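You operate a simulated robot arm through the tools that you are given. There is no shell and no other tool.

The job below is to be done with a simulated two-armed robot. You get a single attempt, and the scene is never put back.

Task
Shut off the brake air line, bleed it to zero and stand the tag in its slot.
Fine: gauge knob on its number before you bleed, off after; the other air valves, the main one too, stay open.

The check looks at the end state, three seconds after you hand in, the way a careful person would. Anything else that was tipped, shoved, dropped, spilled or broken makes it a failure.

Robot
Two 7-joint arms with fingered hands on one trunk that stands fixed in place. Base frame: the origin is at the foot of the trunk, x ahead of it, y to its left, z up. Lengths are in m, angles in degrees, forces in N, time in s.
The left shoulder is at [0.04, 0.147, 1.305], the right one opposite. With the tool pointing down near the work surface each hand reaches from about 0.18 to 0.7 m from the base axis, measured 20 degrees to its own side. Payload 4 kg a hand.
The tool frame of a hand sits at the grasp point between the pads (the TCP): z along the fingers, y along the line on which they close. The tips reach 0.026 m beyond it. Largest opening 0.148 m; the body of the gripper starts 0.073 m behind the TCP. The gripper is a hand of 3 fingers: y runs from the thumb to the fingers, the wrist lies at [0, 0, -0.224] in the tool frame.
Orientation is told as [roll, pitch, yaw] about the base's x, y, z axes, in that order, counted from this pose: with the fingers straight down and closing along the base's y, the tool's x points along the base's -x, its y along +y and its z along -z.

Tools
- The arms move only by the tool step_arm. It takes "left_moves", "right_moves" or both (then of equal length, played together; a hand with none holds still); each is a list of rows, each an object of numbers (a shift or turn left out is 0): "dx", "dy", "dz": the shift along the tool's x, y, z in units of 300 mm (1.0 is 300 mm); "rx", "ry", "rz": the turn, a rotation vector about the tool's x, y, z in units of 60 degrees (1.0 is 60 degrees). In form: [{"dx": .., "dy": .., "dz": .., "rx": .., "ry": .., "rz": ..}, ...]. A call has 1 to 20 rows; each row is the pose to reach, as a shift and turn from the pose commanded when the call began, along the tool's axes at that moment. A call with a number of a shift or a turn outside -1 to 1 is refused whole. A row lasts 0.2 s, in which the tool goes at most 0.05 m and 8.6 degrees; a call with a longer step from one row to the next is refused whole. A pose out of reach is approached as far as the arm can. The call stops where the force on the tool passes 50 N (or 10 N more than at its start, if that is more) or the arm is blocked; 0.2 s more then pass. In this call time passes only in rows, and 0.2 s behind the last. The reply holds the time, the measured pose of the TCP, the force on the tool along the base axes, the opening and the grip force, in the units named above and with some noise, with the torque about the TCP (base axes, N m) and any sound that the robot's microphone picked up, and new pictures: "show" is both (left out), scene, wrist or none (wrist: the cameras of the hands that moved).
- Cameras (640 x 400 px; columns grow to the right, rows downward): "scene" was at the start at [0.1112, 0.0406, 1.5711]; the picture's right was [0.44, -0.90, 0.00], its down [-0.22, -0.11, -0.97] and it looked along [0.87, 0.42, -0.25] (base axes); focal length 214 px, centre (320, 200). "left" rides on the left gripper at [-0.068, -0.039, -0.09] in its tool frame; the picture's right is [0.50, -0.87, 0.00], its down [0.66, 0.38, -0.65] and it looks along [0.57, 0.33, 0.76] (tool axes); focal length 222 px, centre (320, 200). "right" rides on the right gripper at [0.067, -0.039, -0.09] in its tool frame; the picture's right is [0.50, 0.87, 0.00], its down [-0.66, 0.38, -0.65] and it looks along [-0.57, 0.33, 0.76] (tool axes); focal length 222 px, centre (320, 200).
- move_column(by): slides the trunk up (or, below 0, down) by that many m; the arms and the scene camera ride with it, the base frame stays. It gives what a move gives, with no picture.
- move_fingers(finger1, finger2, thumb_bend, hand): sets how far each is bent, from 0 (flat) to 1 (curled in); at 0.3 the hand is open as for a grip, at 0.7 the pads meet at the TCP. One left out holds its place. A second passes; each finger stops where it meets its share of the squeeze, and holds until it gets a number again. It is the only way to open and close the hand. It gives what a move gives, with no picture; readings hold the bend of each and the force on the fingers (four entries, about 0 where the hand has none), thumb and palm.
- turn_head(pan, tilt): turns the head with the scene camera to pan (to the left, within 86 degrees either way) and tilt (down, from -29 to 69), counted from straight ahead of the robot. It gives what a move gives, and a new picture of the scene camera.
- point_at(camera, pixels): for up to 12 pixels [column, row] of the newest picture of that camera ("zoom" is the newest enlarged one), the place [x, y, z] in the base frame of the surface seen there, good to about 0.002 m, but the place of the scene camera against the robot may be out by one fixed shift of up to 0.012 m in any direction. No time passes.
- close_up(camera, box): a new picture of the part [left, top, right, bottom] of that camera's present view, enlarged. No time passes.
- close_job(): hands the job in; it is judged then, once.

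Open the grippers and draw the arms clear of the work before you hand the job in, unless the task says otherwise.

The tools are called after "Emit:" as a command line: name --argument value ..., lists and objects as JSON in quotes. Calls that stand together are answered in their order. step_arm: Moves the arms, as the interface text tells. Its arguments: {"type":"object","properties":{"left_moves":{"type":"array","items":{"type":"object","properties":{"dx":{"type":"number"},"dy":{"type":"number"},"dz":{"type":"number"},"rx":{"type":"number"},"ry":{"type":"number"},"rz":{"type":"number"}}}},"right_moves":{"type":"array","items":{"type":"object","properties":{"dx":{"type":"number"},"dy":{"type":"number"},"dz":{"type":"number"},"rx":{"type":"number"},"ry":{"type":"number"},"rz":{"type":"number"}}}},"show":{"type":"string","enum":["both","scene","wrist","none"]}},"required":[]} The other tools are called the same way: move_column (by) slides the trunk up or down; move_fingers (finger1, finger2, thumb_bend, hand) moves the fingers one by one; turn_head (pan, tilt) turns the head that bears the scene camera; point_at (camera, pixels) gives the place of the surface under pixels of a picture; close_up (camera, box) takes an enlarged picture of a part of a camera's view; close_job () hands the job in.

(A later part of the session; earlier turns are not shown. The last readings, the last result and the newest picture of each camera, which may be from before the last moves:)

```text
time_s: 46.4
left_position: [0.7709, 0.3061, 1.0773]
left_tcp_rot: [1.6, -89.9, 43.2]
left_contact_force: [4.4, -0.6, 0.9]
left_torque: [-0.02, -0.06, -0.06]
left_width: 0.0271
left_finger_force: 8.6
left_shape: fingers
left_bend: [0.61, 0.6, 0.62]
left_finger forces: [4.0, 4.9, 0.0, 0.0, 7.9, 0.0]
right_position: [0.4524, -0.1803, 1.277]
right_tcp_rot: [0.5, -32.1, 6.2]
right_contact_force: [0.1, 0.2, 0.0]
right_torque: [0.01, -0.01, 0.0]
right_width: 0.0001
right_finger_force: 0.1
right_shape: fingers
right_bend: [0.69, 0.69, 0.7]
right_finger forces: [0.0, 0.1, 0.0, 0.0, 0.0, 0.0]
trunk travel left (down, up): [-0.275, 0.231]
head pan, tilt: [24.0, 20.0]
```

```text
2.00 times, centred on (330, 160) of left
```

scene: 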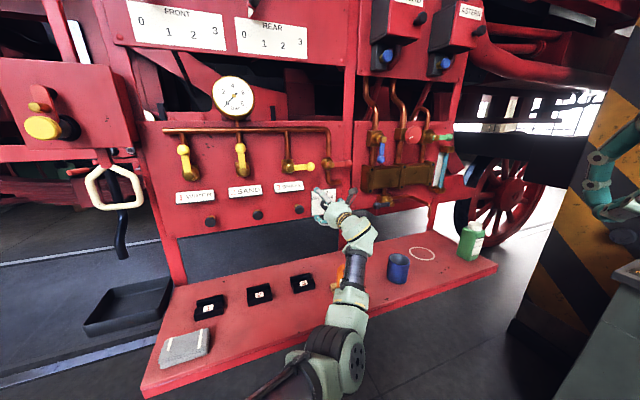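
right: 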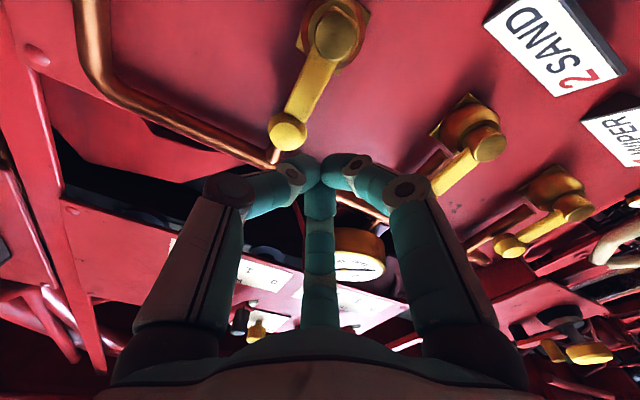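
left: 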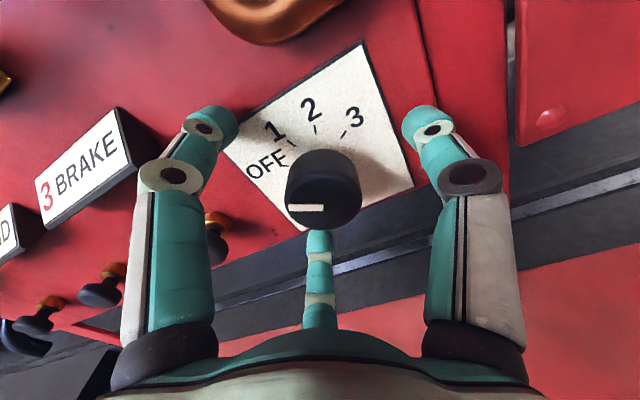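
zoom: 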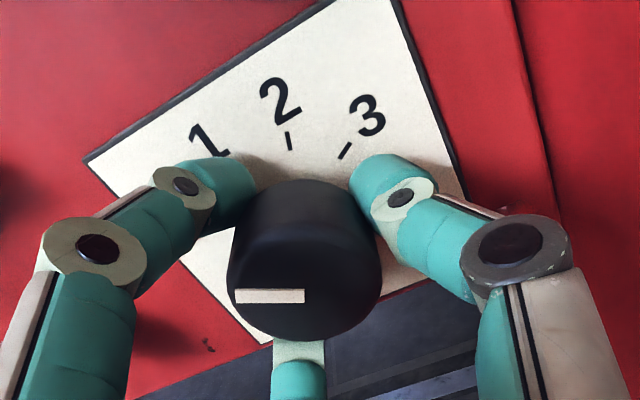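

All three fingers are on the knob (4–8 N each). I turn clockwise 48° in small steps.

Emit:
step_arm --left_moves '[{"rz": 0.1}, {"rz": 0.2}, {"rz": 0.3}, {"rz": 0.4}, {"rz": 0.5}, {"rz": 0.6}, {"rz": 0.7}, {"rz": 0.8}]'

Emit:
close_up --camera "left" --box '[180, 60, 480, 260]'

Emit:
close_up --camera "scene" --box '[210, 70, 260, 120]'

```text
time_s: 48.2
left_position: [0.7719, 0.3053, 1.0746]
left_tcp_rot: [89.7, -41.8, -45.0]
left_contact_force: [3.8, -2.0, -1.2]
left_torque: [-0.06, -0.04, -0.14]
left_width: 0.0275
left_finger_force: 7.8
left_shape: fingers
left_bend: [0.61, 0.61, 0.62]
left_finger forces: [3.6, 4.7, 0.1, 0.1, 7.9, 0.1]
right_position: [0.4526, -0.1807, 1.2788]
right_tcp_rot: [0.5, -32.2, 6.2]
right_contact_force: [-0.4, 0.2, -0.4]
right_torque: [-0.04, 0.0, -0.01]
right_width: 0.0002
right_finger_force: 0.1
right_shape: fingers
right_bend: [0.69, 0.69, 0.7]
right_finger forces: [0.0, 0.0, 0.1, 0.1, 0.0, 0.0]
trunk travel left (down, up): [-0.275, 0.231]
head pan, tilt: [24.0, 20.0]
```

scene: 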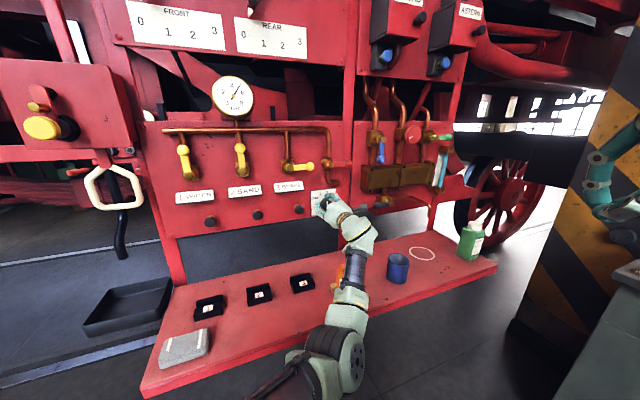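
left: 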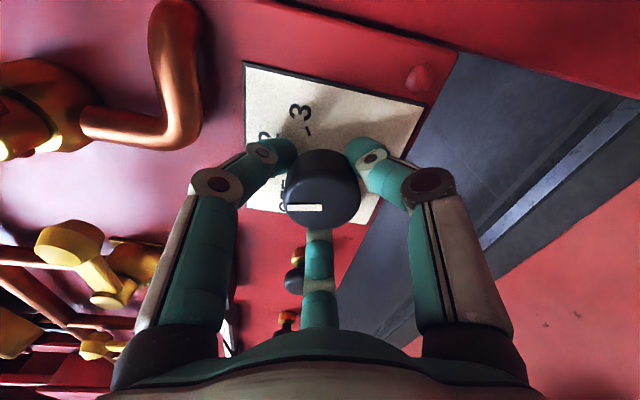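

```text
2.00 times, centred on (330, 160) of left
```

zoom: 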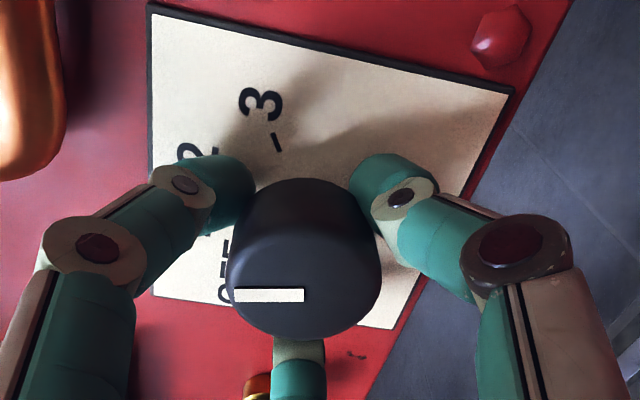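

```text
8.00 times, centred on (235, 95) of scene
```

zoom: 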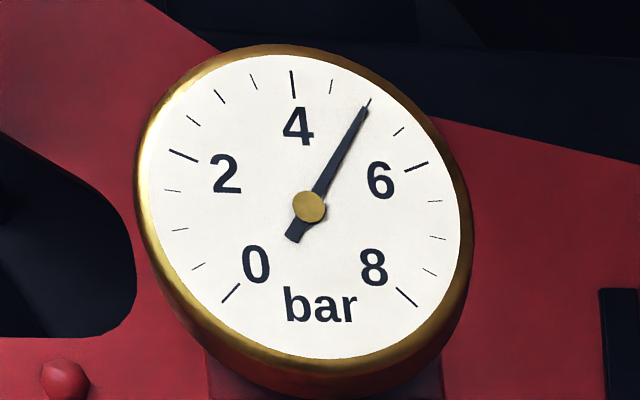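

The knob followed and the gauge jumped to 5 bar (line 1 position). I try another 12° before regripping.

Emit:
step_arm --left_moves '[{"rz": 0.07}, {"rz": 0.14}, {"rz": 0.2}]' --show "wrist"

```text
time_s: 49.0
left_position: [0.7727, 0.3056, 1.0763]
left_tcp_rot: [89.8, -29.9, -45.1]
left_contact_force: [3.3, -2.0, -1.8]
left_torque: [-0.08, -0.03, -0.09]
left_width: 0.0275
left_finger_force: 8.1
left_shape: fingers
left_bend: [0.61, 0.61, 0.62]
left_finger forces: [3.5, 4.2, 0.0, 0.0, 7.6, 0.0]
right_position: [0.4529, -0.1805, 1.2772]
right_tcp_rot: [0.6, -32.1, 6.2]
right_contact_force: [0.0, 0.5, 0.1]
right_torque: [-0.03, -0.03, 0.01]
right_width: 0.0001
right_finger_force: 0.0
right_shape: fingers
right_bend: [0.69, 0.69, 0.7]
right_finger forces: [0.0, 0.0, 0.0, 0.1, 0.0, 0.0]
trunk travel left (down, up): [-0.275, 0.231]
head pan, tilt: [24.0, 20.0]
```

left: 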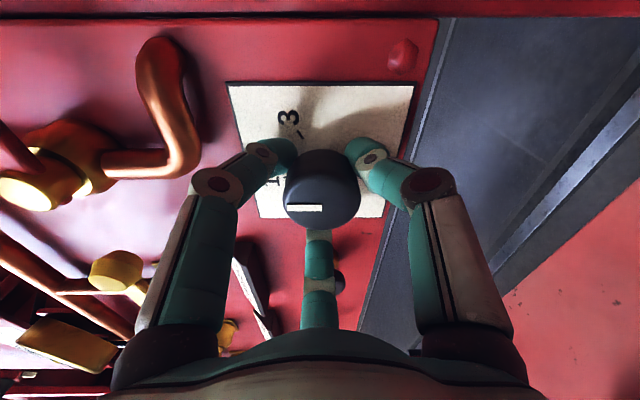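

Still in reach and turning freely (60° done). I continue another 30°.

Emit:
step_arm --left_moves '[{"rz": 0.1}, {"rz": 0.2}, {"rz": 0.3}, {"rz": 0.4}, {"rz": 0.5}]' --show "wrist"

```text
time_s: 50.2
left_position: [0.7726, 0.3044, 1.0738]
left_tcp_rot: [89.8, 0.2, -45.2]
left_contact_force: [5.4, -1.1, -1.3]
left_torque: [-0.12, -0.01, -0.08]
left_width: 0.0271
left_finger_force: 8.4
left_shape: fingers
left_bend: [0.61, 0.61, 0.62]
left_finger forces: [4.7, 4.3, 0.1, 0.1, 7.4, 0.0]
right_position: [0.4536, -0.1803, 1.2776]
right_tcp_rot: [0.6, -32.1, 6.2]
right_contact_force: [-0.1, -0.5, -0.4]
right_torque: [-0.02, 0.0, -0.02]
right_width: 0.0
right_finger_force: 0.1
right_shape: fingers
right_bend: [0.69, 0.69, 0.7]
right_finger forces: [0.1, 0.0, 0.0, 0.0, 0.0, 0.0]
trunk travel left (down, up): [-0.275, 0.231]
head pan, tilt: [24.0, 20.0]
```

left: 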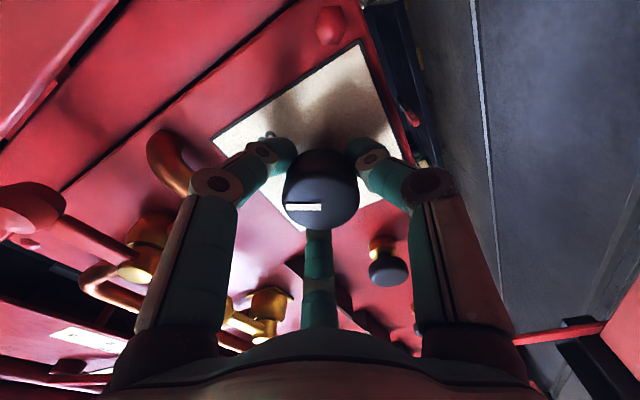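

90° done with no resistance. I turn the last 30° toward 3.

Emit:
step_arm --left_moves '[{"rz": 0.1}, {"rz": 0.2}, {"rz": 0.3}, {"rz": 0.4}, {"rz": 0.5}]' --show "both"

```text
time_s: 51.4
left_position: [0.7733, 0.3066, 1.0749]
left_tcp_rot: [89.8, 30.2, -45.3]
left_contact_force: [3.2, -1.7, -5.1]
left_torque: [-0.17, 0.01, -0.05]
left_width: 0.0275
left_finger_force: 8.5
left_shape: fingers
left_bend: [0.61, 0.61, 0.62]
left_finger forces: [4.0, 4.8, 0.0, 0.0, 7.6, 0.0]
right_position: [0.4534, -0.1801, 1.2793]
right_tcp_rot: [0.5, -32.1, 6.2]
right_contact_force: [-0.6, 0.2, -0.7]
right_torque: [-0.02, -0.01, -0.01]
right_width: 0.0
right_finger_force: 0.1
right_shape: fingers
right_bend: [0.69, 0.69, 0.7]
right_finger forces: [0.0, 0.1, 0.0, 0.1, 0.1, 0.0]
trunk travel left (down, up): [-0.275, 0.231]
head pan, tilt: [24.0, 20.0]
```

scene: 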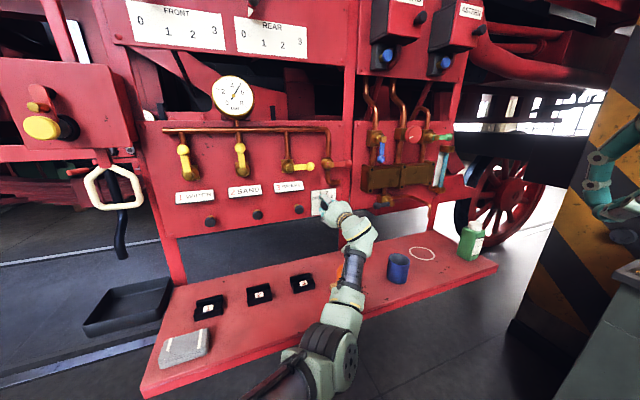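
left: 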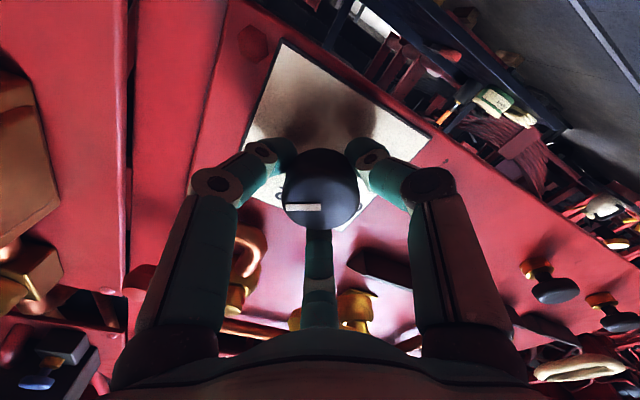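

Turned the full 120°. I open the fingers, back straight out and look at the knob and gauge.

Emit:
move_fingers --hand "left" --finger1 0.42 --finger2 0.42 --thumb_bend 0.42

Emit:
step_arm --left_moves '[{"dz": -0.1}, {"dz": -0.23}, {"dz": -0.36}, {"dz": -0.45}]' --show "both"

Emit:
close_up --camera "scene" --box '[300, 180, 350, 225]'

Emit:
close_up --camera "scene" --box '[210, 70, 260, 120]'

```text
time_s: 52.4
left_position: [0.7724, 0.3061, 1.0763]
left_tcp_rot: [89.8, 29.9, -45.2]
left_contact_force: [-0.7, 0.5, -0.7]
left_torque: [-0.03, -0.03, 0.02]
left_width: 0.0879
left_finger_force: 0.0
left_shape: fingers
left_bend: [0.42, 0.42, 0.42]
left_finger forces: [0.0, 0.0, 0.1, 0.0, 0.0, 0.0]
right_position: [0.4538, -0.1802, 1.2799]
right_tcp_rot: [0.4, -32.1, 6.2]
right_contact_force: [0.0, -0.1, -0.9]
right_torque: [-0.02, 0.0, -0.04]
right_width: 0.0002
right_finger_force: 0.1
right_shape: fingers
right_bend: [0.69, 0.69, 0.7]
right_finger forces: [0.1, 0.0, 0.0, 0.1, 0.0, 0.0]
trunk travel left (down, up): [-0.275, 0.231]
head pan, tilt: [24.0, 20.0]
```

```text
time_s: 53.6
left_position: [0.6779, 0.2392, 1.0945]
left_tcp_rot: [92.2, 29.8, -41.3]
left_contact_force: [-0.5, 1.1, 0.6]
left_torque: [-0.02, -0.01, -0.01]
left_width: 0.0884
left_finger_force: 0.0
left_shape: fingers
left_bend: [0.42, 0.42, 0.42]
left_finger forces: [0.0, 0.1, 0.0, 0.0, 0.0, 0.1]
right_position: [0.4526, -0.1791, 1.278]
right_tcp_rot: [0.6, -32.1, 6.2]
right_contact_force: [0.1, 0.0, 0.8]
right_torque: [0.02, 0.01, 0.0]
right_width: 0.0001
right_finger_force: 0.1
right_shape: fingers
right_bend: [0.69, 0.69, 0.7]
right_finger forces: [0.0, 0.0, 0.0, 0.1, 0.1, 0.0]
trunk travel left (down, up): [-0.275, 0.231]
head pan, tilt: [24.0, 20.0]
stopped in row 4 (left hand): the arm was blocked; the commanded pose is now the measured one
```

scene: 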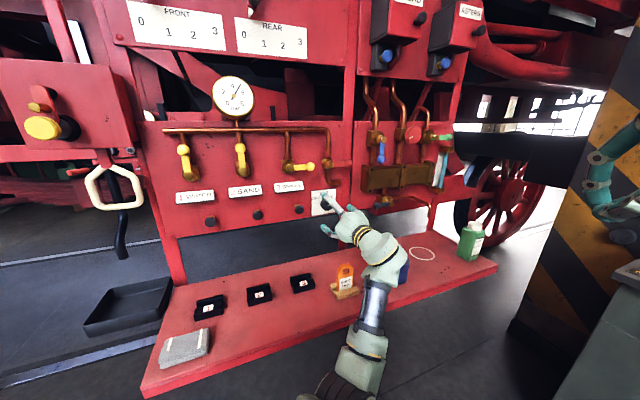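
left: 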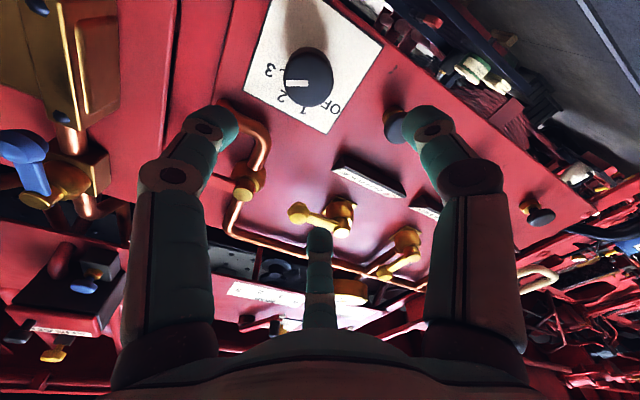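

```text
8.89 times, centred on (325, 202) of scene
```

zoom: 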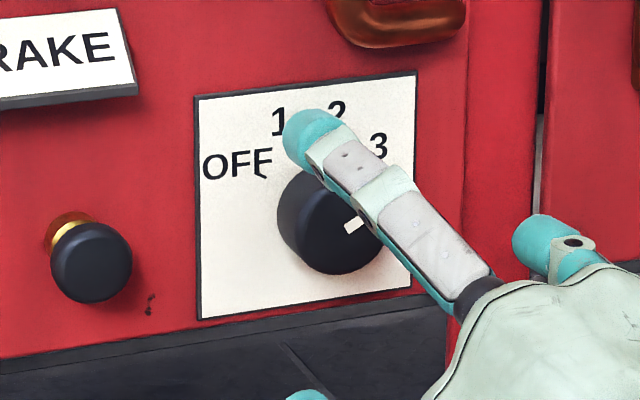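

```text
8.00 times, centred on (235, 95) of scene
```

zoom: 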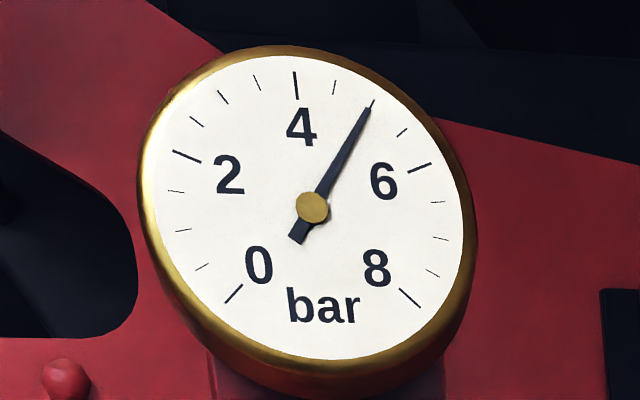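

The selector now points at 3 and the gauge reads 5 bar. I un-rotate the wrist in place, away from the panel.

Emit:
step_arm --left_moves '[{"rz": -0.13}, {"rz": -0.26}, {"rz": -0.39}, {"rz": -0.52}, {"rz": -0.65}, {"rz": -0.78}, {"rz": -0.9}, {"rz": -1.0}]' --show "none"

Emit:
step_arm --left_moves '[{"rz": -0.13}, {"rz": -0.26}, {"rz": -0.39}, {"rz": -0.52}, {"rz": -0.65}, {"rz": -0.78}, {"rz": -0.9}, {"rz": -1.0}]' --show "both"

```text
time_s: 55.4
left_position: [0.6759, 0.2575, 1.0947]
left_tcp_rot: [93.6, -29.3, -42.6]
left_contact_force: [-0.1, -0.1, 0.3]
left_torque: [0.0, 0.0, -0.04]
left_width: 0.0881
left_finger_force: 0.1
left_shape: fingers
left_bend: [0.42, 0.42, 0.42]
left_finger forces: [0.1, 0.0, 0.1, 0.1, 0.0, 0.0]
right_position: [0.4518, -0.1803, 1.2794]
right_tcp_rot: [0.4, -32.1, 6.2]
right_contact_force: [-0.6, 0.0, -0.2]
right_torque: [-0.02, -0.01, -0.01]
right_width: 0.0
right_finger_force: 0.1
right_shape: fingers
right_bend: [0.69, 0.69, 0.7]
right_finger forces: [0.0, 0.0, 0.0, 0.0, 0.0, 0.0]
trunk travel left (down, up): [-0.275, 0.231]
head pan, tilt: [24.0, 20.0]
```

```text
time_s: 57.2
left_position: [0.6762, 0.2574, 1.0968]
left_tcp_rot: [168.8, -86.8, -119.6]
left_contact_force: [-0.1, 1.4, -0.3]
left_torque: [-0.01, -0.01, 0.0]
left_width: 0.0882
left_finger_force: 0.1
left_shape: fingers
left_bend: [0.42, 0.42, 0.42]
left_finger forces: [0.0, 0.0, 0.0, 0.0, 0.0, 0.1]
right_position: [0.4522, -0.1805, 1.2785]
right_tcp_rot: [0.5, -32.0, 6.2]
right_contact_force: [0.4, -0.6, -0.7]
right_torque: [0.02, 0.0, 0.02]
right_width: 0.0001
right_finger_force: 0.0
right_shape: fingers
right_bend: [0.69, 0.69, 0.7]
right_finger forces: [0.0, 0.0, 0.1, 0.0, 0.0, 0.1]
trunk travel left (down, up): [-0.275, 0.231]
head pan, tilt: [24.0, 20.0]
```

scene: 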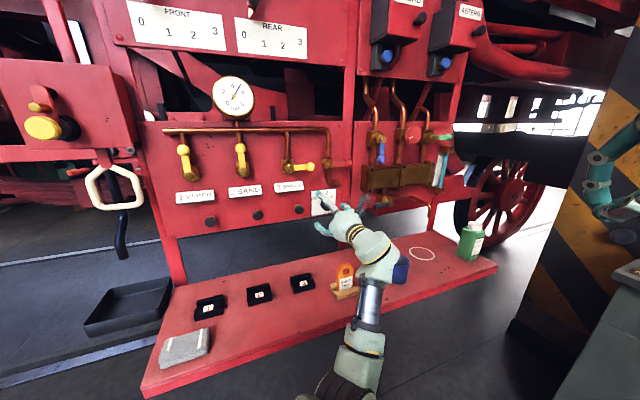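
left: 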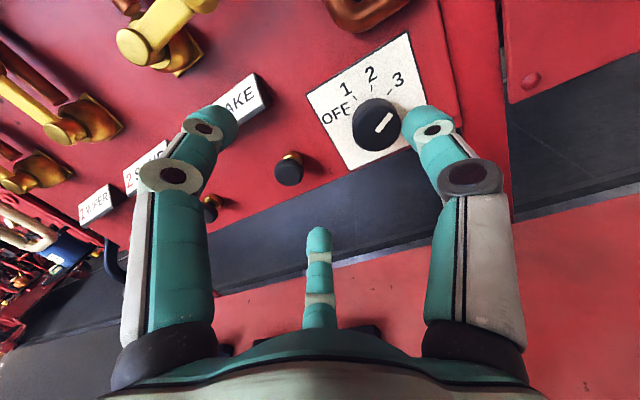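

Rolled back to zero; the pointer at (383,122) aims at 3. I zoom to confirm and measure bleed button 3 at (288,171).

Emit:
close_up --camera "left" --box '[250, 30, 450, 210]'

Emit:
point_at --camera "left" --pixels '[[289, 175], [277, 175], [302, 172], [289, 185], [290, 163], [294, 156], [330, 165]]'

```text
2.22 times, centred on (350, 120) of left
```

zoom: 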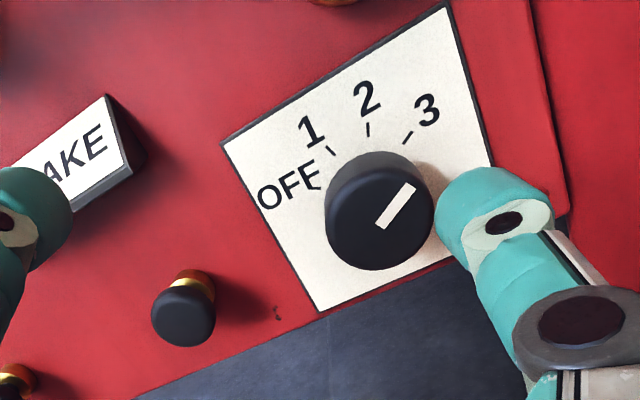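

```text
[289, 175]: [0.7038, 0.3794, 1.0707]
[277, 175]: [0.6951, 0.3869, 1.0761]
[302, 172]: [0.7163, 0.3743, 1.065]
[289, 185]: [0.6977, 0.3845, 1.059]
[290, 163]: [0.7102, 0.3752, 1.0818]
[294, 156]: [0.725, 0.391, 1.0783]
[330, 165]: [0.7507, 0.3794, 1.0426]
```

Button 3's face is at s=-0.229, n=0.766, z=1.0705, and the pointer is right at 3. I close the fingers into a rod and line up in front of the button, squaring the tool.

Emit:
move_fingers --hand "left" --finger1 0.7 --finger2 0.7 --thumb_bend 0.7

Emit:
step_arm --left_moves '[{"dx": 0.03, "dy": 0.07, "rx": 0.03, "ry": 0.02}, {"dx": 0.06, "dy": 0.14, "dz": 0.04, "rx": 0.07, "ry": 0.052}, {"dx": 0.095, "dy": 0.212, "dz": 0.08, "rx": 0.07, "ry": 0.052}, {"dx": 0.095, "dy": 0.212, "dz": 0.144, "rx": 0.07, "ry": 0.052}]' --show "both"

```text
time_s: 58.2
left_position: [0.6769, 0.2586, 1.0968]
left_tcp_rot: [167.1, -86.8, -118.0]
left_contact_force: [-0.5, -0.1, 0.1]
left_torque: [-0.04, 0.02, 0.02]
left_width: 0.0003
left_finger_force: 0.1
left_shape: fingers
left_bend: [0.69, 0.69, 0.7]
left_finger forces: [0.0, 0.0, 0.1, 0.0, 0.0, 0.0]
right_position: [0.4518, -0.1802, 1.279]
right_tcp_rot: [0.5, -32.1, 6.2]
right_contact_force: [-1.1, -0.7, -0.2]
right_torque: [0.02, -0.03, -0.03]
right_width: 0.0001
right_finger_force: 0.0
right_shape: fingers
right_bend: [0.69, 0.69, 0.7]
right_finger forces: [0.0, 0.0, 0.0, 0.0, 0.0, 0.0]
trunk travel left (down, up): [-0.275, 0.231]
head pan, tilt: [24.0, 20.0]
```

```text
time_s: 59.4
left_position: [0.6524, 0.3394, 1.0693]
left_tcp_rot: [106.4, -87.7, -61.0]
left_contact_force: [-0.2, 0.1, 0.8]
left_torque: [-0.03, -0.04, 0.01]
left_width: 0.0001
left_finger_force: 0.1
left_shape: fingers
left_bend: [0.69, 0.69, 0.7]
left_finger forces: [0.0, 0.0, 0.1, 0.1, 0.0, 0.0]
right_position: [0.4517, -0.1809, 1.279]
right_tcp_rot: [0.6, -32.1, 6.1]
right_contact_force: [-0.2, 0.2, 0.2]
right_torque: [-0.02, 0.0, -0.01]
right_width: 0.0002
right_finger_force: 0.1
right_shape: fingers
right_bend: [0.69, 0.69, 0.7]
right_finger forces: [0.1, 0.0, 0.0, 0.1, 0.0, 0.1]
trunk travel left (down, up): [-0.275, 0.231]
head pan, tilt: [24.0, 20.0]
stopped in row 4 (left hand): the arm was blocked; the commanded pose is now the measured one
```

scene: 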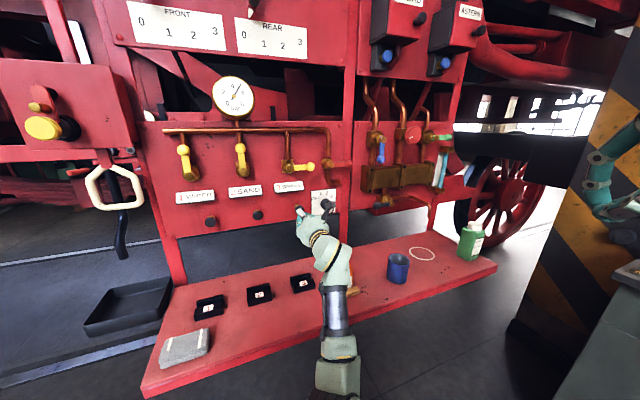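
left: 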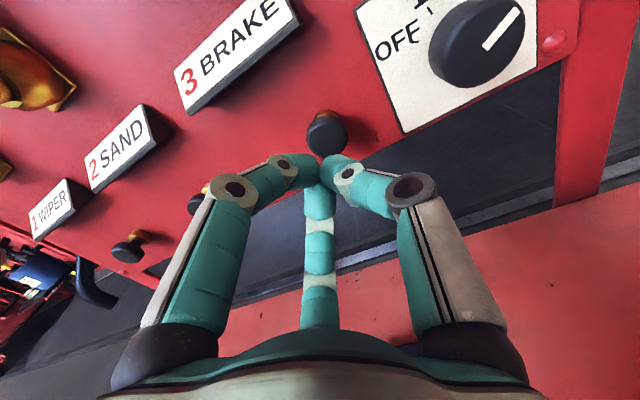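

The button is straight ahead at (327,132). The move was reported blocked without force, so I check whether the forearm is near the bench or tag.

Emit:
close_up --camera "scene" --box '[260, 200, 420, 400]'

Emit:
point_at --camera "scene" --pixels '[[335, 310], [338, 345], [338, 375], [333, 260], [322, 230], [355, 291], [325, 330]]'

```text
2.00 times, centred on (340, 300) of scene
```

zoom: 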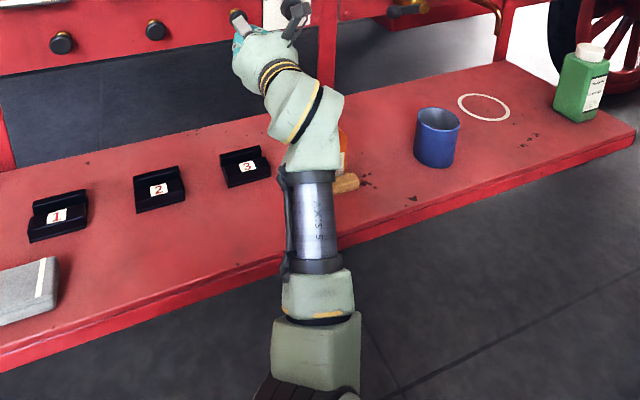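

```text
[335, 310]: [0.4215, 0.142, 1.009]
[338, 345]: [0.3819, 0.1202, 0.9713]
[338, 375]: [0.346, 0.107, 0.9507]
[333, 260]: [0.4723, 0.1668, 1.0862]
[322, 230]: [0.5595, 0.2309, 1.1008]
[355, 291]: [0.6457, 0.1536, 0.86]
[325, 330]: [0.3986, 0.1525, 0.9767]
```

The forearm is well clear of bench and tag, so that was just a posture limit. I shift 8 mm right to line up and close to near contact with the button.

Emit:
step_arm --left_moves '[{"dy": -0.015, "dx": -0.003, "dz": 0.03}, {"dy": -0.027, "dx": -0.003, "dz": 0.07}, {"dy": -0.027, "dx": -0.003, "dz": 0.1}]' --show "wrist"

Emit:
close_up --camera "left" --box '[220, 60, 440, 240]'

```text
time_s: 60.2
left_position: [0.6801, 0.3583, 1.0708]
left_tcp_rot: [106.1, -87.7, -60.4]
left_contact_force: [0.0, -1.0, -0.2]
left_torque: [0.01, 0.04, 0.02]
left_width: 0.0002
left_finger_force: 0.0
left_shape: fingers
left_bend: [0.69, 0.69, 0.7]
left_finger forces: [0.0, 0.1, 0.0, 0.0, 0.1, 0.1]
right_position: [0.452, -0.1805, 1.2788]
right_tcp_rot: [0.4, -32.1, 6.2]
right_contact_force: [-0.4, 0.5, -0.1]
right_torque: [0.02, -0.01, -0.01]
right_width: 0.0001
right_finger_force: 0.0
right_shape: fingers
right_bend: [0.69, 0.69, 0.7]
right_finger forces: [0.0, 0.0, 0.1, 0.1, 0.0, 0.0]
trunk travel left (down, up): [-0.275, 0.231]
head pan, tilt: [24.0, 20.0]
```

left: 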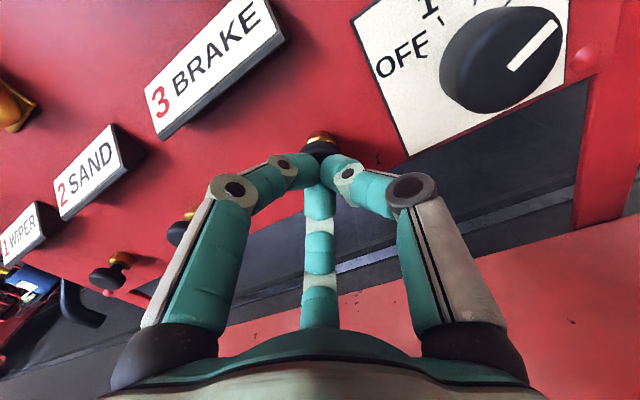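

```text
2.22 times, centred on (330, 150) of left
```

zoom: 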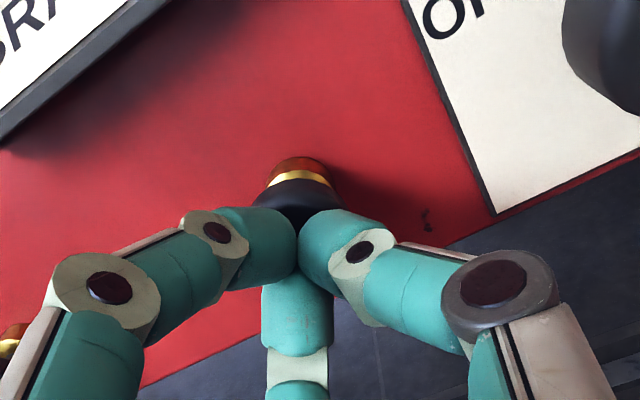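

The rod tip is lined up directly on the button. I press in slowly in 3 mm steps and watch force, sound and gauge.

Emit:
step_arm --left_moves '[{"dz": 0.01}, {"dz": 0.02}, {"dz": 0.03}, {"dz": 0.04}, {"dz": 0.05}]' --show "scene"

Emit:
close_up --camera "scene" --box '[210, 70, 260, 120]'

```text
time_s: 61.4
left_position: [0.6862, 0.372, 1.0754]
left_tcp_rot: [118.7, -86.6, -72.6]
left_contact_force: [-18.8, -23.0, -7.3]
left_torque: [-0.1, 0.14, -0.34]
left_width: 0.0001
left_finger_force: 18.7
left_shape: fingers
left_bend: [0.69, 0.71, 0.71]
left_finger forces: [0.1, 14.3, 0.1, 0.0, 22.6, 0.0]
right_position: [0.4489, -0.1849, 1.2795]
right_tcp_rot: [0.8, -32.2, 6.0]
right_contact_force: [0.4, -0.6, -0.1]
right_torque: [-0.02, 0.0, -0.03]
right_width: 0.0002
right_finger_force: 0.1
right_shape: fingers
right_bend: [0.69, 0.69, 0.7]
right_finger forces: [0.0, 0.1, 0.0, 0.0, 0.0, 0.0]
trunk travel left (down, up): [-0.275, 0.231]
head pan, tilt: [24.0, 20.0]
heard: click
```

scene: 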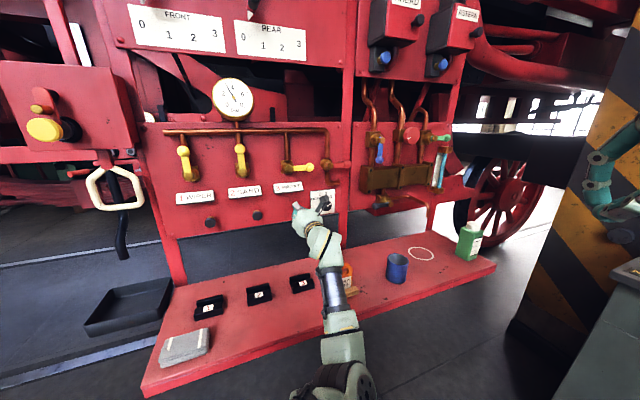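

```text
8.00 times, centred on (235, 95) of scene
```

zoom: 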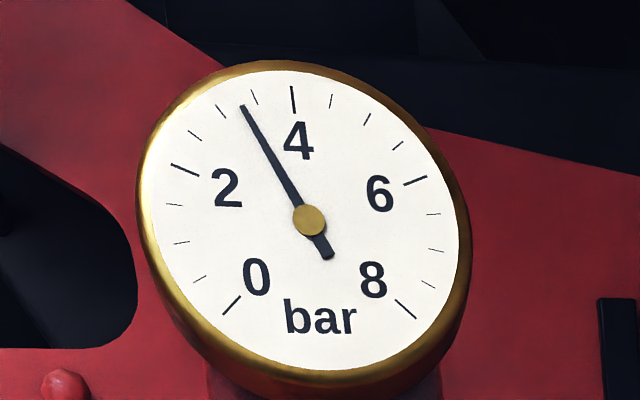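

A click was heard and the gauge is falling (about 3.3 bar). I hold the push while time passes.

Emit:
step_arm --left_moves '[{"dz": 0.0}, {"dz": 0.0}, {"dz": 0.0}, {"dz": 0.0}, {"dz": 0.0}, {"dz": 0.0}, {"dz": 0.0}, {"dz": 0.0}, {"dz": 0.0}, {"dz": 0.0}]' --show "scene"

Emit:
close_up --camera "scene" --box '[210, 70, 260, 120]'

```text
time_s: 63.6
left_position: [0.6853, 0.3731, 1.0778]
left_tcp_rot: [120.6, -87.1, -74.3]
left_contact_force: [-20.4, -30.5, -4.9]
left_torque: [-0.23, 0.27, -0.36]
left_width: 0.0
left_finger_force: 21.1
left_shape: fingers
left_bend: [0.69, 0.72, 0.71]
left_finger forces: [0.0, 14.3, 0.0, 0.0, 27.7, 0.0]
right_position: [0.4483, -0.1865, 1.28]
right_tcp_rot: [0.8, -32.4, 6.0]
right_contact_force: [0.1, 0.2, -1.1]
right_torque: [0.02, 0.0, -0.01]
right_width: 0.0
right_finger_force: 0.0
right_shape: fingers
right_bend: [0.69, 0.69, 0.7]
right_finger forces: [0.1, 0.1, 0.1, 0.1, 0.1, 0.0]
trunk travel left (down, up): [-0.275, 0.231]
head pan, tilt: [24.0, 20.0]
```

scene: 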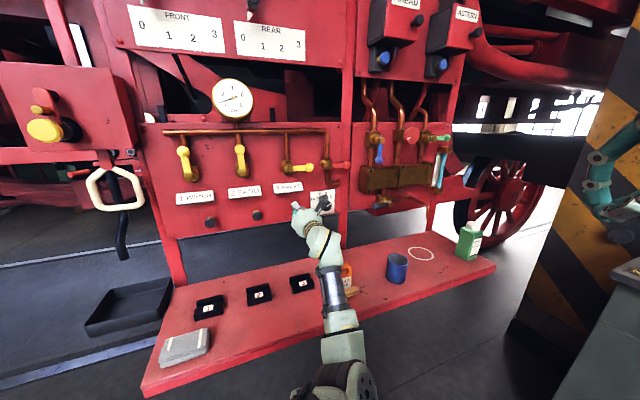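

```text
8.00 times, centred on (235, 95) of scene
```

zoom: 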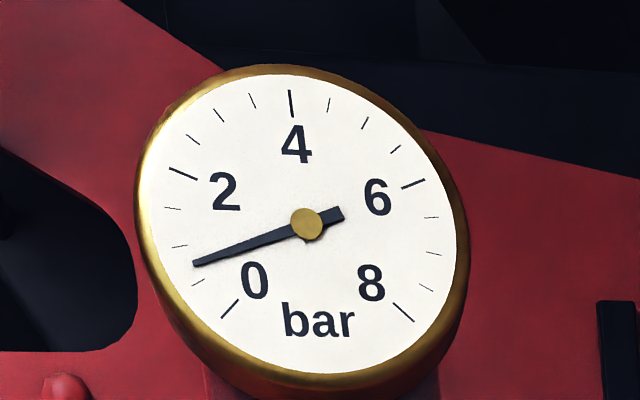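

The gauge is down to ~0.8 bar and still falling. I keep holding.

Emit:
step_arm --left_moves '[{"dz": 0.0}, {"dz": 0.0}, {"dz": 0.0}, {"dz": 0.0}, {"dz": 0.0}, {"dz": 0.0}, {"dz": 0.0}, {"dz": 0.0}, {"dz": 0.0}, {"dz": 0.0}, {"dz": 0.0}, {"dz": 0.0}, {"dz": 0.0}, {"dz": 0.0}, {"dz": 0.0}, {"dz": 0.0}, {"dz": 0.0}, {"dz": 0.0}, {"dz": 0.0}, {"dz": 0.0}]' --show "scene"

Emit:
close_up --camera "scene" --box '[210, 70, 260, 120]'

```text
time_s: 67.8
left_position: [0.6859, 0.3718, 1.0765]
left_tcp_rot: [120.1, -86.9, -73.7]
left_contact_force: [-19.7, -29.5, -3.6]
left_torque: [-0.23, 0.23, -0.36]
left_width: 0.0001
left_finger_force: 20.5
left_shape: fingers
left_bend: [0.69, 0.72, 0.71]
left_finger forces: [0.0, 13.7, 0.1, 0.1, 27.1, 0.1]
right_position: [0.4483, -0.1863, 1.2789]
right_tcp_rot: [0.8, -32.3, 6.1]
right_contact_force: [0.0, 0.1, -0.3]
right_torque: [0.01, 0.01, -0.01]
right_width: 0.0002
right_finger_force: 0.0
right_shape: fingers
right_bend: [0.69, 0.69, 0.7]
right_finger forces: [0.0, 0.1, 0.0, 0.0, 0.1, 0.0]
trunk travel left (down, up): [-0.275, 0.231]
head pan, tilt: [24.0, 20.0]
```

scene: 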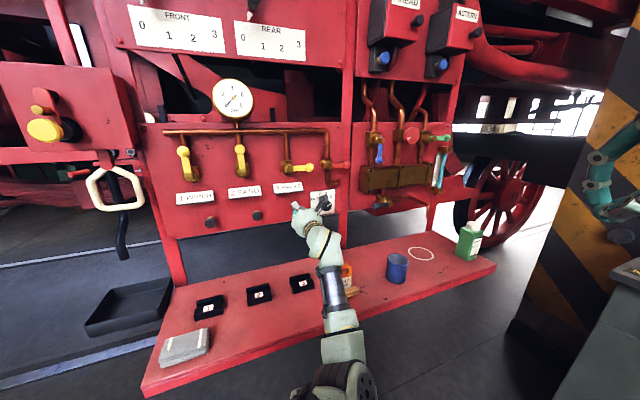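

```text
8.00 times, centred on (235, 95) of scene
```

zoom: 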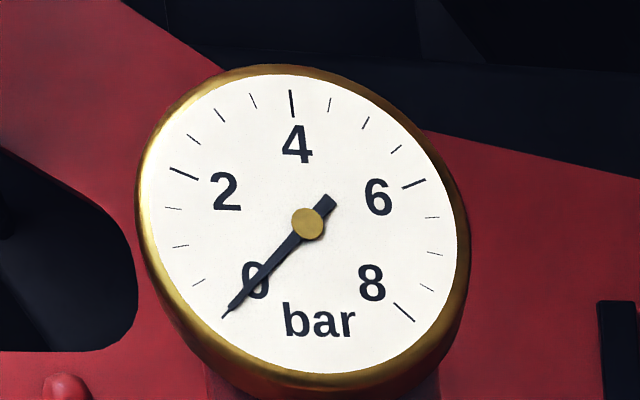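

The needle is at the 0 mark. I hold four more seconds to be sure it is fully bled.

Emit:
step_arm --left_moves '[{"dz": 0.0}, {"dz": 0.0}, {"dz": 0.0}, {"dz": 0.0}, {"dz": 0.0}, {"dz": 0.0}, {"dz": 0.0}, {"dz": 0.0}, {"dz": 0.0}, {"dz": 0.0}, {"dz": 0.0}, {"dz": 0.0}, {"dz": 0.0}, {"dz": 0.0}, {"dz": 0.0}, {"dz": 0.0}, {"dz": 0.0}, {"dz": 0.0}, {"dz": 0.0}, {"dz": 0.0}]' --show "none"

Emit:
close_up --camera "scene" --box '[210, 70, 260, 120]'

```text
time_s: 72.0
left_position: [0.6857, 0.3728, 1.0765]
left_tcp_rot: [120.1, -87.0, -73.6]
left_contact_force: [-19.5, -30.2, -3.2]
left_torque: [-0.23, 0.2, -0.39]
left_width: 0.0
left_finger_force: 20.3
left_shape: fingers
left_bend: [0.69, 0.72, 0.71]
left_finger forces: [0.0, 13.8, 0.0, 0.0, 27.1, 0.0]
right_position: [0.4487, -0.1859, 1.2794]
right_tcp_rot: [0.8, -32.3, 6.0]
right_contact_force: [0.3, 0.2, 0.4]
right_torque: [-0.02, 0.02, -0.03]
right_width: 0.0
right_finger_force: 0.1
right_shape: fingers
right_bend: [0.69, 0.69, 0.7]
right_finger forces: [0.1, 0.0, 0.1, 0.0, 0.1, 0.1]
trunk travel left (down, up): [-0.275, 0.231]
head pan, tilt: [24.0, 20.0]
```

```text
8.00 times, centred on (235, 95) of scene
```

zoom: 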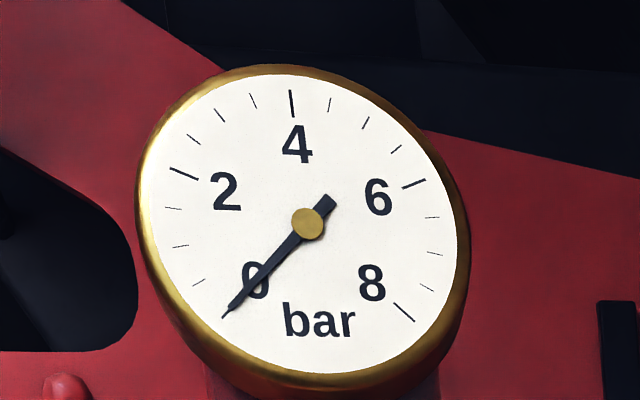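

Steady at zero. I withdraw from the button and check that the gauge stays at zero and the button returns.

Emit:
step_arm --left_moves '[{"dz": -0.08}, {"dz": -0.18}, {"dz": -0.28}, {"dz": -0.36}]' --show "both"

Emit:
close_up --camera "scene" --box '[210, 70, 260, 120]'

Emit:
close_up --camera "scene" --box '[270, 140, 360, 230]'

```text
time_s: 73.2
left_position: [0.6079, 0.3241, 1.0905]
left_tcp_rot: [144.1, -84.8, -95.0]
left_contact_force: [0.8, 0.3, -0.5]
left_torque: [0.03, -0.01, -0.02]
left_width: 0.0002
left_finger_force: 0.1
left_shape: fingers
left_bend: [0.69, 0.69, 0.7]
left_finger forces: [0.0, 0.0, 0.0, 0.0, 0.0, 0.0]
right_position: [0.4527, -0.1807, 1.2789]
right_tcp_rot: [0.5, -32.2, 6.2]
right_contact_force: [0.0, 0.1, -0.7]
right_torque: [-0.02, 0.02, -0.03]
right_width: 0.0
right_finger_force: 0.0
right_shape: fingers
right_bend: [0.69, 0.69, 0.7]
right_finger forces: [0.0, 0.1, 0.1, 0.0, 0.0, 0.0]
trunk travel left (down, up): [-0.275, 0.231]
head pan, tilt: [24.0, 20.0]
stopped in row 4 (left hand): the arm was blocked; the commanded pose is now the measured one
```

scene: 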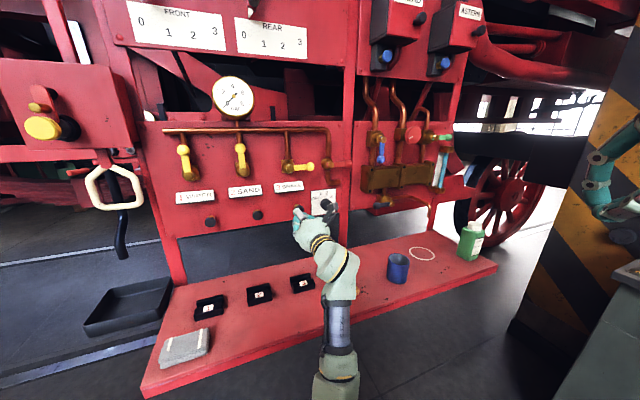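
left: 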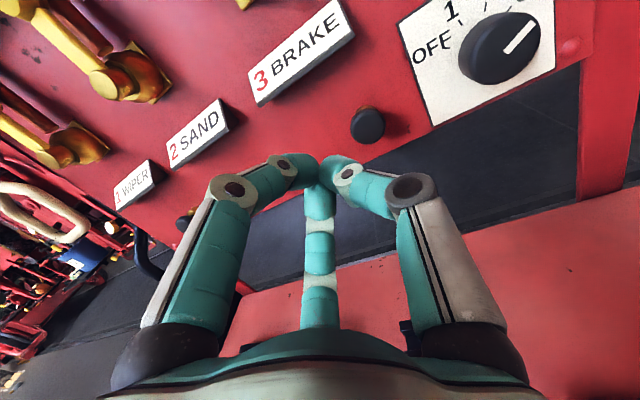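

```text
8.00 times, centred on (235, 95) of scene
```

zoom: 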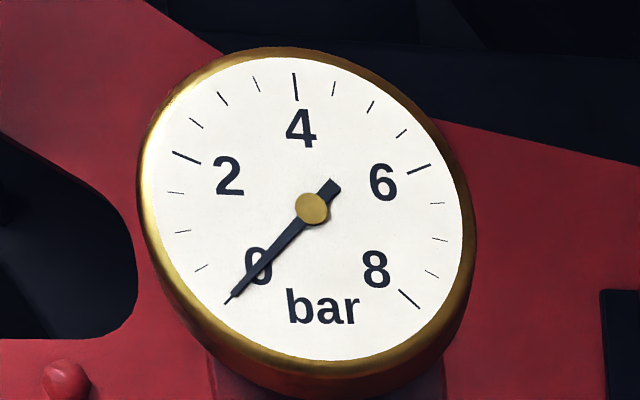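

```text
4.44 times, centred on (315, 185) of scene
```

zoom: 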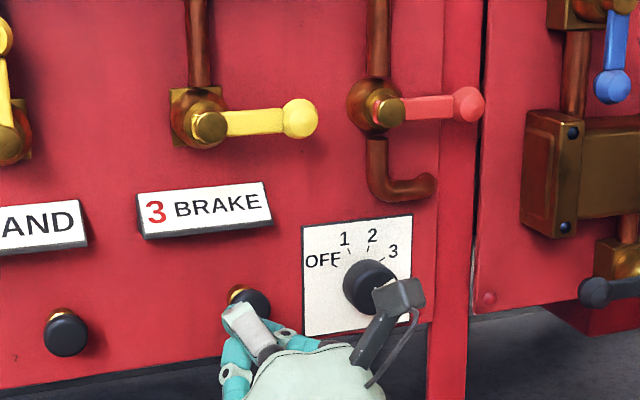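

Line 3 holds zero, the button is back out. I open the fingers slightly wider than the knob and move back in front of it, squaring up the tool.

Emit:
move_fingers --hand "left" --finger1 0.45 --finger2 0.45 --thumb_bend 0.45

Emit:
step_arm --left_moves '[{"dx": 0.01, "dy": -0.12, "dz": 0.03, "rx": 0.02, "ry": 0.02}, {"dx": 0.02, "dy": -0.25, "dz": 0.06, "rx": 0.045, "ry": 0.045}, {"dx": 0.031, "dy": -0.37, "dz": 0.09, "rx": 0.067, "ry": 0.07}, {"dx": 0.031, "dy": -0.44, "dz": 0.103, "rx": 0.067, "ry": 0.07}]' --show "wrist"

```text
time_s: 74.2
left_position: [0.6094, 0.3244, 1.0895]
left_tcp_rot: [143.3, -84.9, -94.2]
left_contact_force: [-0.5, 0.6, -0.5]
left_torque: [0.02, 0.0, -0.03]
left_width: 0.0781
left_finger_force: 0.1
left_shape: fingers
left_bend: [0.45, 0.45, 0.45]
left_finger forces: [0.0, 0.0, 0.0, 0.0, 0.1, 0.1]
right_position: [0.452, -0.1803, 1.2787]
right_tcp_rot: [0.6, -32.0, 6.2]
right_contact_force: [0.1, -0.2, -0.5]
right_torque: [0.01, -0.02, -0.02]
right_width: 0.0001
right_finger_force: 0.0
right_shape: fingers
right_bend: [0.69, 0.69, 0.7]
right_finger forces: [0.0, 0.0, 0.1, 0.0, 0.0, 0.0]
trunk travel left (down, up): [-0.275, 0.231]
head pan, tilt: [24.0, 20.0]
```

```text
time_s: 75.2
left_position: [0.7263, 0.2665, 1.0762]
left_tcp_rot: [93.6, -86.3, -47.8]
left_contact_force: [0.7, 0.3, -1.0]
left_torque: [0.0, 0.0, -0.02]
left_width: 0.0785
left_finger_force: 0.0
left_shape: fingers
left_bend: [0.45, 0.45, 0.45]
left_finger forces: [0.0, 0.0, 0.0, 0.0, 0.0, 0.1]
right_position: [0.4521, -0.1809, 1.2778]
right_tcp_rot: [0.4, -32.1, 6.2]
right_contact_force: [-0.3, -0.5, -0.2]
right_torque: [-0.03, 0.02, -0.02]
right_width: 0.0002
right_finger_force: 0.0
right_shape: fingers
right_bend: [0.69, 0.69, 0.7]
right_finger forces: [0.0, 0.1, 0.1, 0.1, 0.0, 0.1]
trunk travel left (down, up): [-0.275, 0.231]
head pan, tilt: [24.0, 20.0]
```

left: 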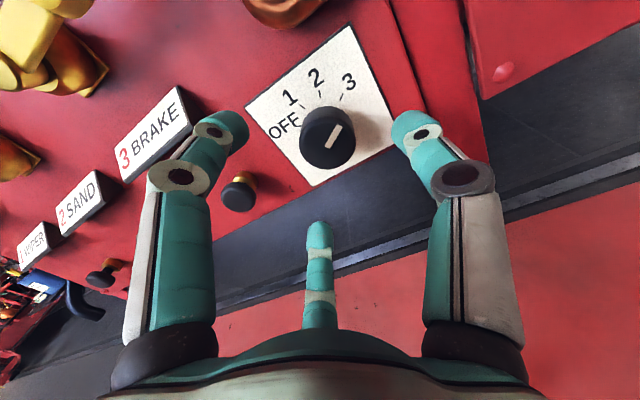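

Squared up 5 cm in front of the knob. I move in around it with the fingers open.

Emit:
step_arm --left_moves '[{"dy": -0.018, "dz": 0.07}, {"dy": -0.018, "dz": 0.14}, {"dy": -0.018, "dz": 0.2}]' --show "wrist"

```text
time_s: 76.0
left_position: [0.7763, 0.2972, 1.0739]
left_tcp_rot: [80.0, -87.0, -35.2]
left_contact_force: [-0.1, -0.6, 0.5]
left_torque: [0.0, 0.01, -0.02]
left_width: 0.0785
left_finger_force: 0.1
left_shape: fingers
left_bend: [0.45, 0.45, 0.45]
left_finger forces: [0.0, 0.0, 0.0, 0.0, 0.0, 0.0]
right_position: [0.4521, -0.1803, 1.2775]
right_tcp_rot: [0.5, -32.1, 6.3]
right_contact_force: [-0.8, 0.3, -0.1]
right_torque: [0.03, -0.01, 0.04]
right_width: 0.0
right_finger_force: 0.0
right_shape: fingers
right_bend: [0.69, 0.69, 0.7]
right_finger forces: [0.0, 0.0, 0.0, 0.1, 0.1, 0.0]
trunk travel left (down, up): [-0.275, 0.231]
head pan, tilt: [24.0, 20.0]
```

left: 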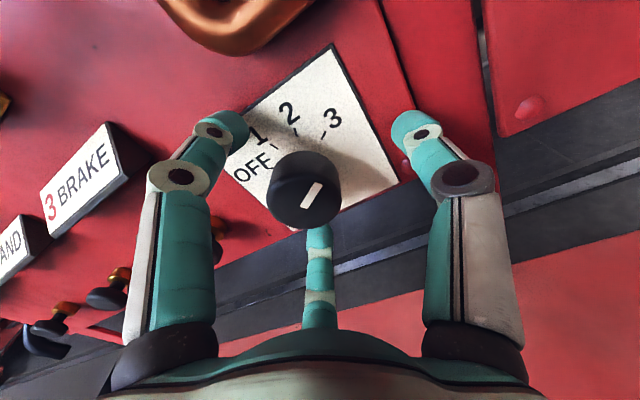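

I'm 9 mm too far right (s=-0.339); I recentre and then rotate the open hand clockwise 60° around the knob without touching it.

Emit:
step_arm --left_moves '[{"dy": 0.015, "dx": -0.008}, {"dy": 0.03, "dx": -0.008}, {"dy": 0.03, "dx": -0.008, "rz": 0.13}, {"dy": 0.03, "dx": -0.008, "rz": 0.26}, {"dy": 0.03, "dx": -0.008, "rz": 0.39}, {"dy": 0.03, "dx": -0.008, "rz": 0.52}, {"dy": 0.03, "dx": -0.008, "rz": 0.65}, {"dy": 0.03, "dx": -0.008, "rz": 0.78}, {"dy": 0.03, "dx": -0.008, "rz": 0.9}]' --show "wrist"

```text
time_s: 78.0
left_position: [0.7682, 0.3032, 1.0746]
left_tcp_rot: [89.5, -32.7, -44.8]
left_contact_force: [-0.1, 0.3, 0.0]
left_torque: [0.0, 0.02, -0.03]
left_width: 0.0784
left_finger_force: 0.0
left_shape: fingers
left_bend: [0.45, 0.45, 0.45]
left_finger forces: [0.0, 0.0, 0.0, 0.1, 0.0, 0.1]
right_position: [0.4522, -0.1793, 1.2778]
right_tcp_rot: [0.5, -32.1, 6.2]
right_contact_force: [0.6, -0.4, 0.2]
right_torque: [0.01, -0.01, -0.03]
right_width: 0.0001
right_finger_force: 0.1
right_shape: fingers
right_bend: [0.69, 0.69, 0.7]
right_finger forces: [0.0, 0.1, 0.0, 0.1, 0.0, 0.1]
trunk travel left (down, up): [-0.275, 0.231]
head pan, tilt: [24.0, 20.0]
```

left: 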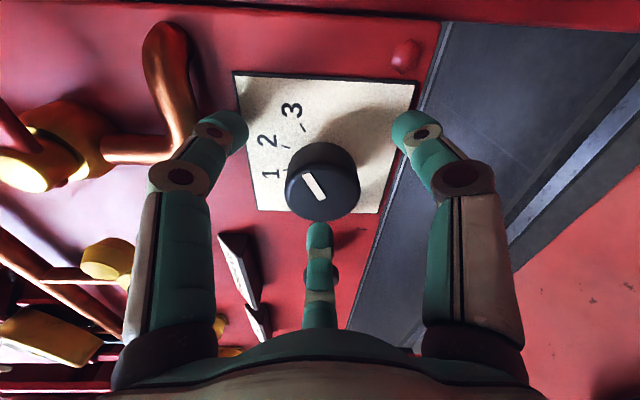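

Centred at s=-0.329, roll 57°, no contact. I rotate the open hand another 60°.

Emit:
step_arm --left_moves '[{"dz": 0.015, "rz": 0.13}, {"dz": 0.015, "rz": 0.26}, {"dz": 0.015, "rz": 0.39}, {"dz": 0.015, "rz": 0.52}, {"dz": 0.015, "rz": 0.65}, {"dz": 0.015, "rz": 0.78}, {"dz": 0.015, "rz": 0.9}, {"dz": 0.015, "rz": 1.0}]' --show "wrist"

```text
time_s: 79.8
left_position: [0.7722, 0.3056, 1.0766]
left_tcp_rot: [89.4, 27.2, -45.4]
left_contact_force: [0.3, -0.5, -0.6]
left_torque: [0.0, 0.01, 0.03]
left_width: 0.0784
left_finger_force: 0.0
left_shape: fingers
left_bend: [0.45, 0.45, 0.45]
left_finger forces: [0.0, 0.1, 0.0, 0.0, 0.1, 0.1]
right_position: [0.4512, -0.1799, 1.2782]
right_tcp_rot: [0.5, -32.1, 6.2]
right_contact_force: [0.5, 0.9, 0.7]
right_torque: [0.01, 0.02, 0.0]
right_width: 0.0
right_finger_force: 0.0
right_shape: fingers
right_bend: [0.69, 0.69, 0.7]
right_finger forces: [0.0, 0.0, 0.0, 0.1, 0.1, 0.1]
trunk travel left (down, up): [-0.275, 0.231]
head pan, tilt: [24.0, 20.0]
```

left: 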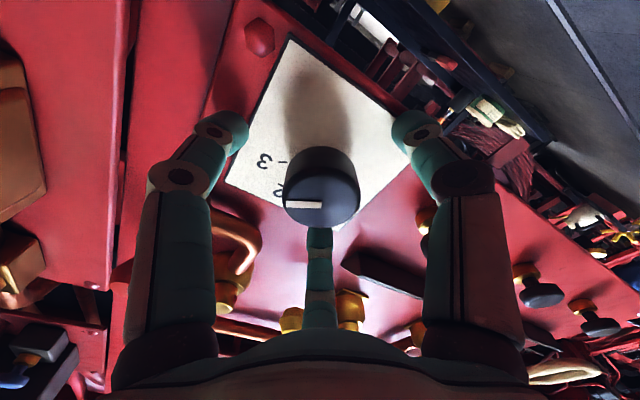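

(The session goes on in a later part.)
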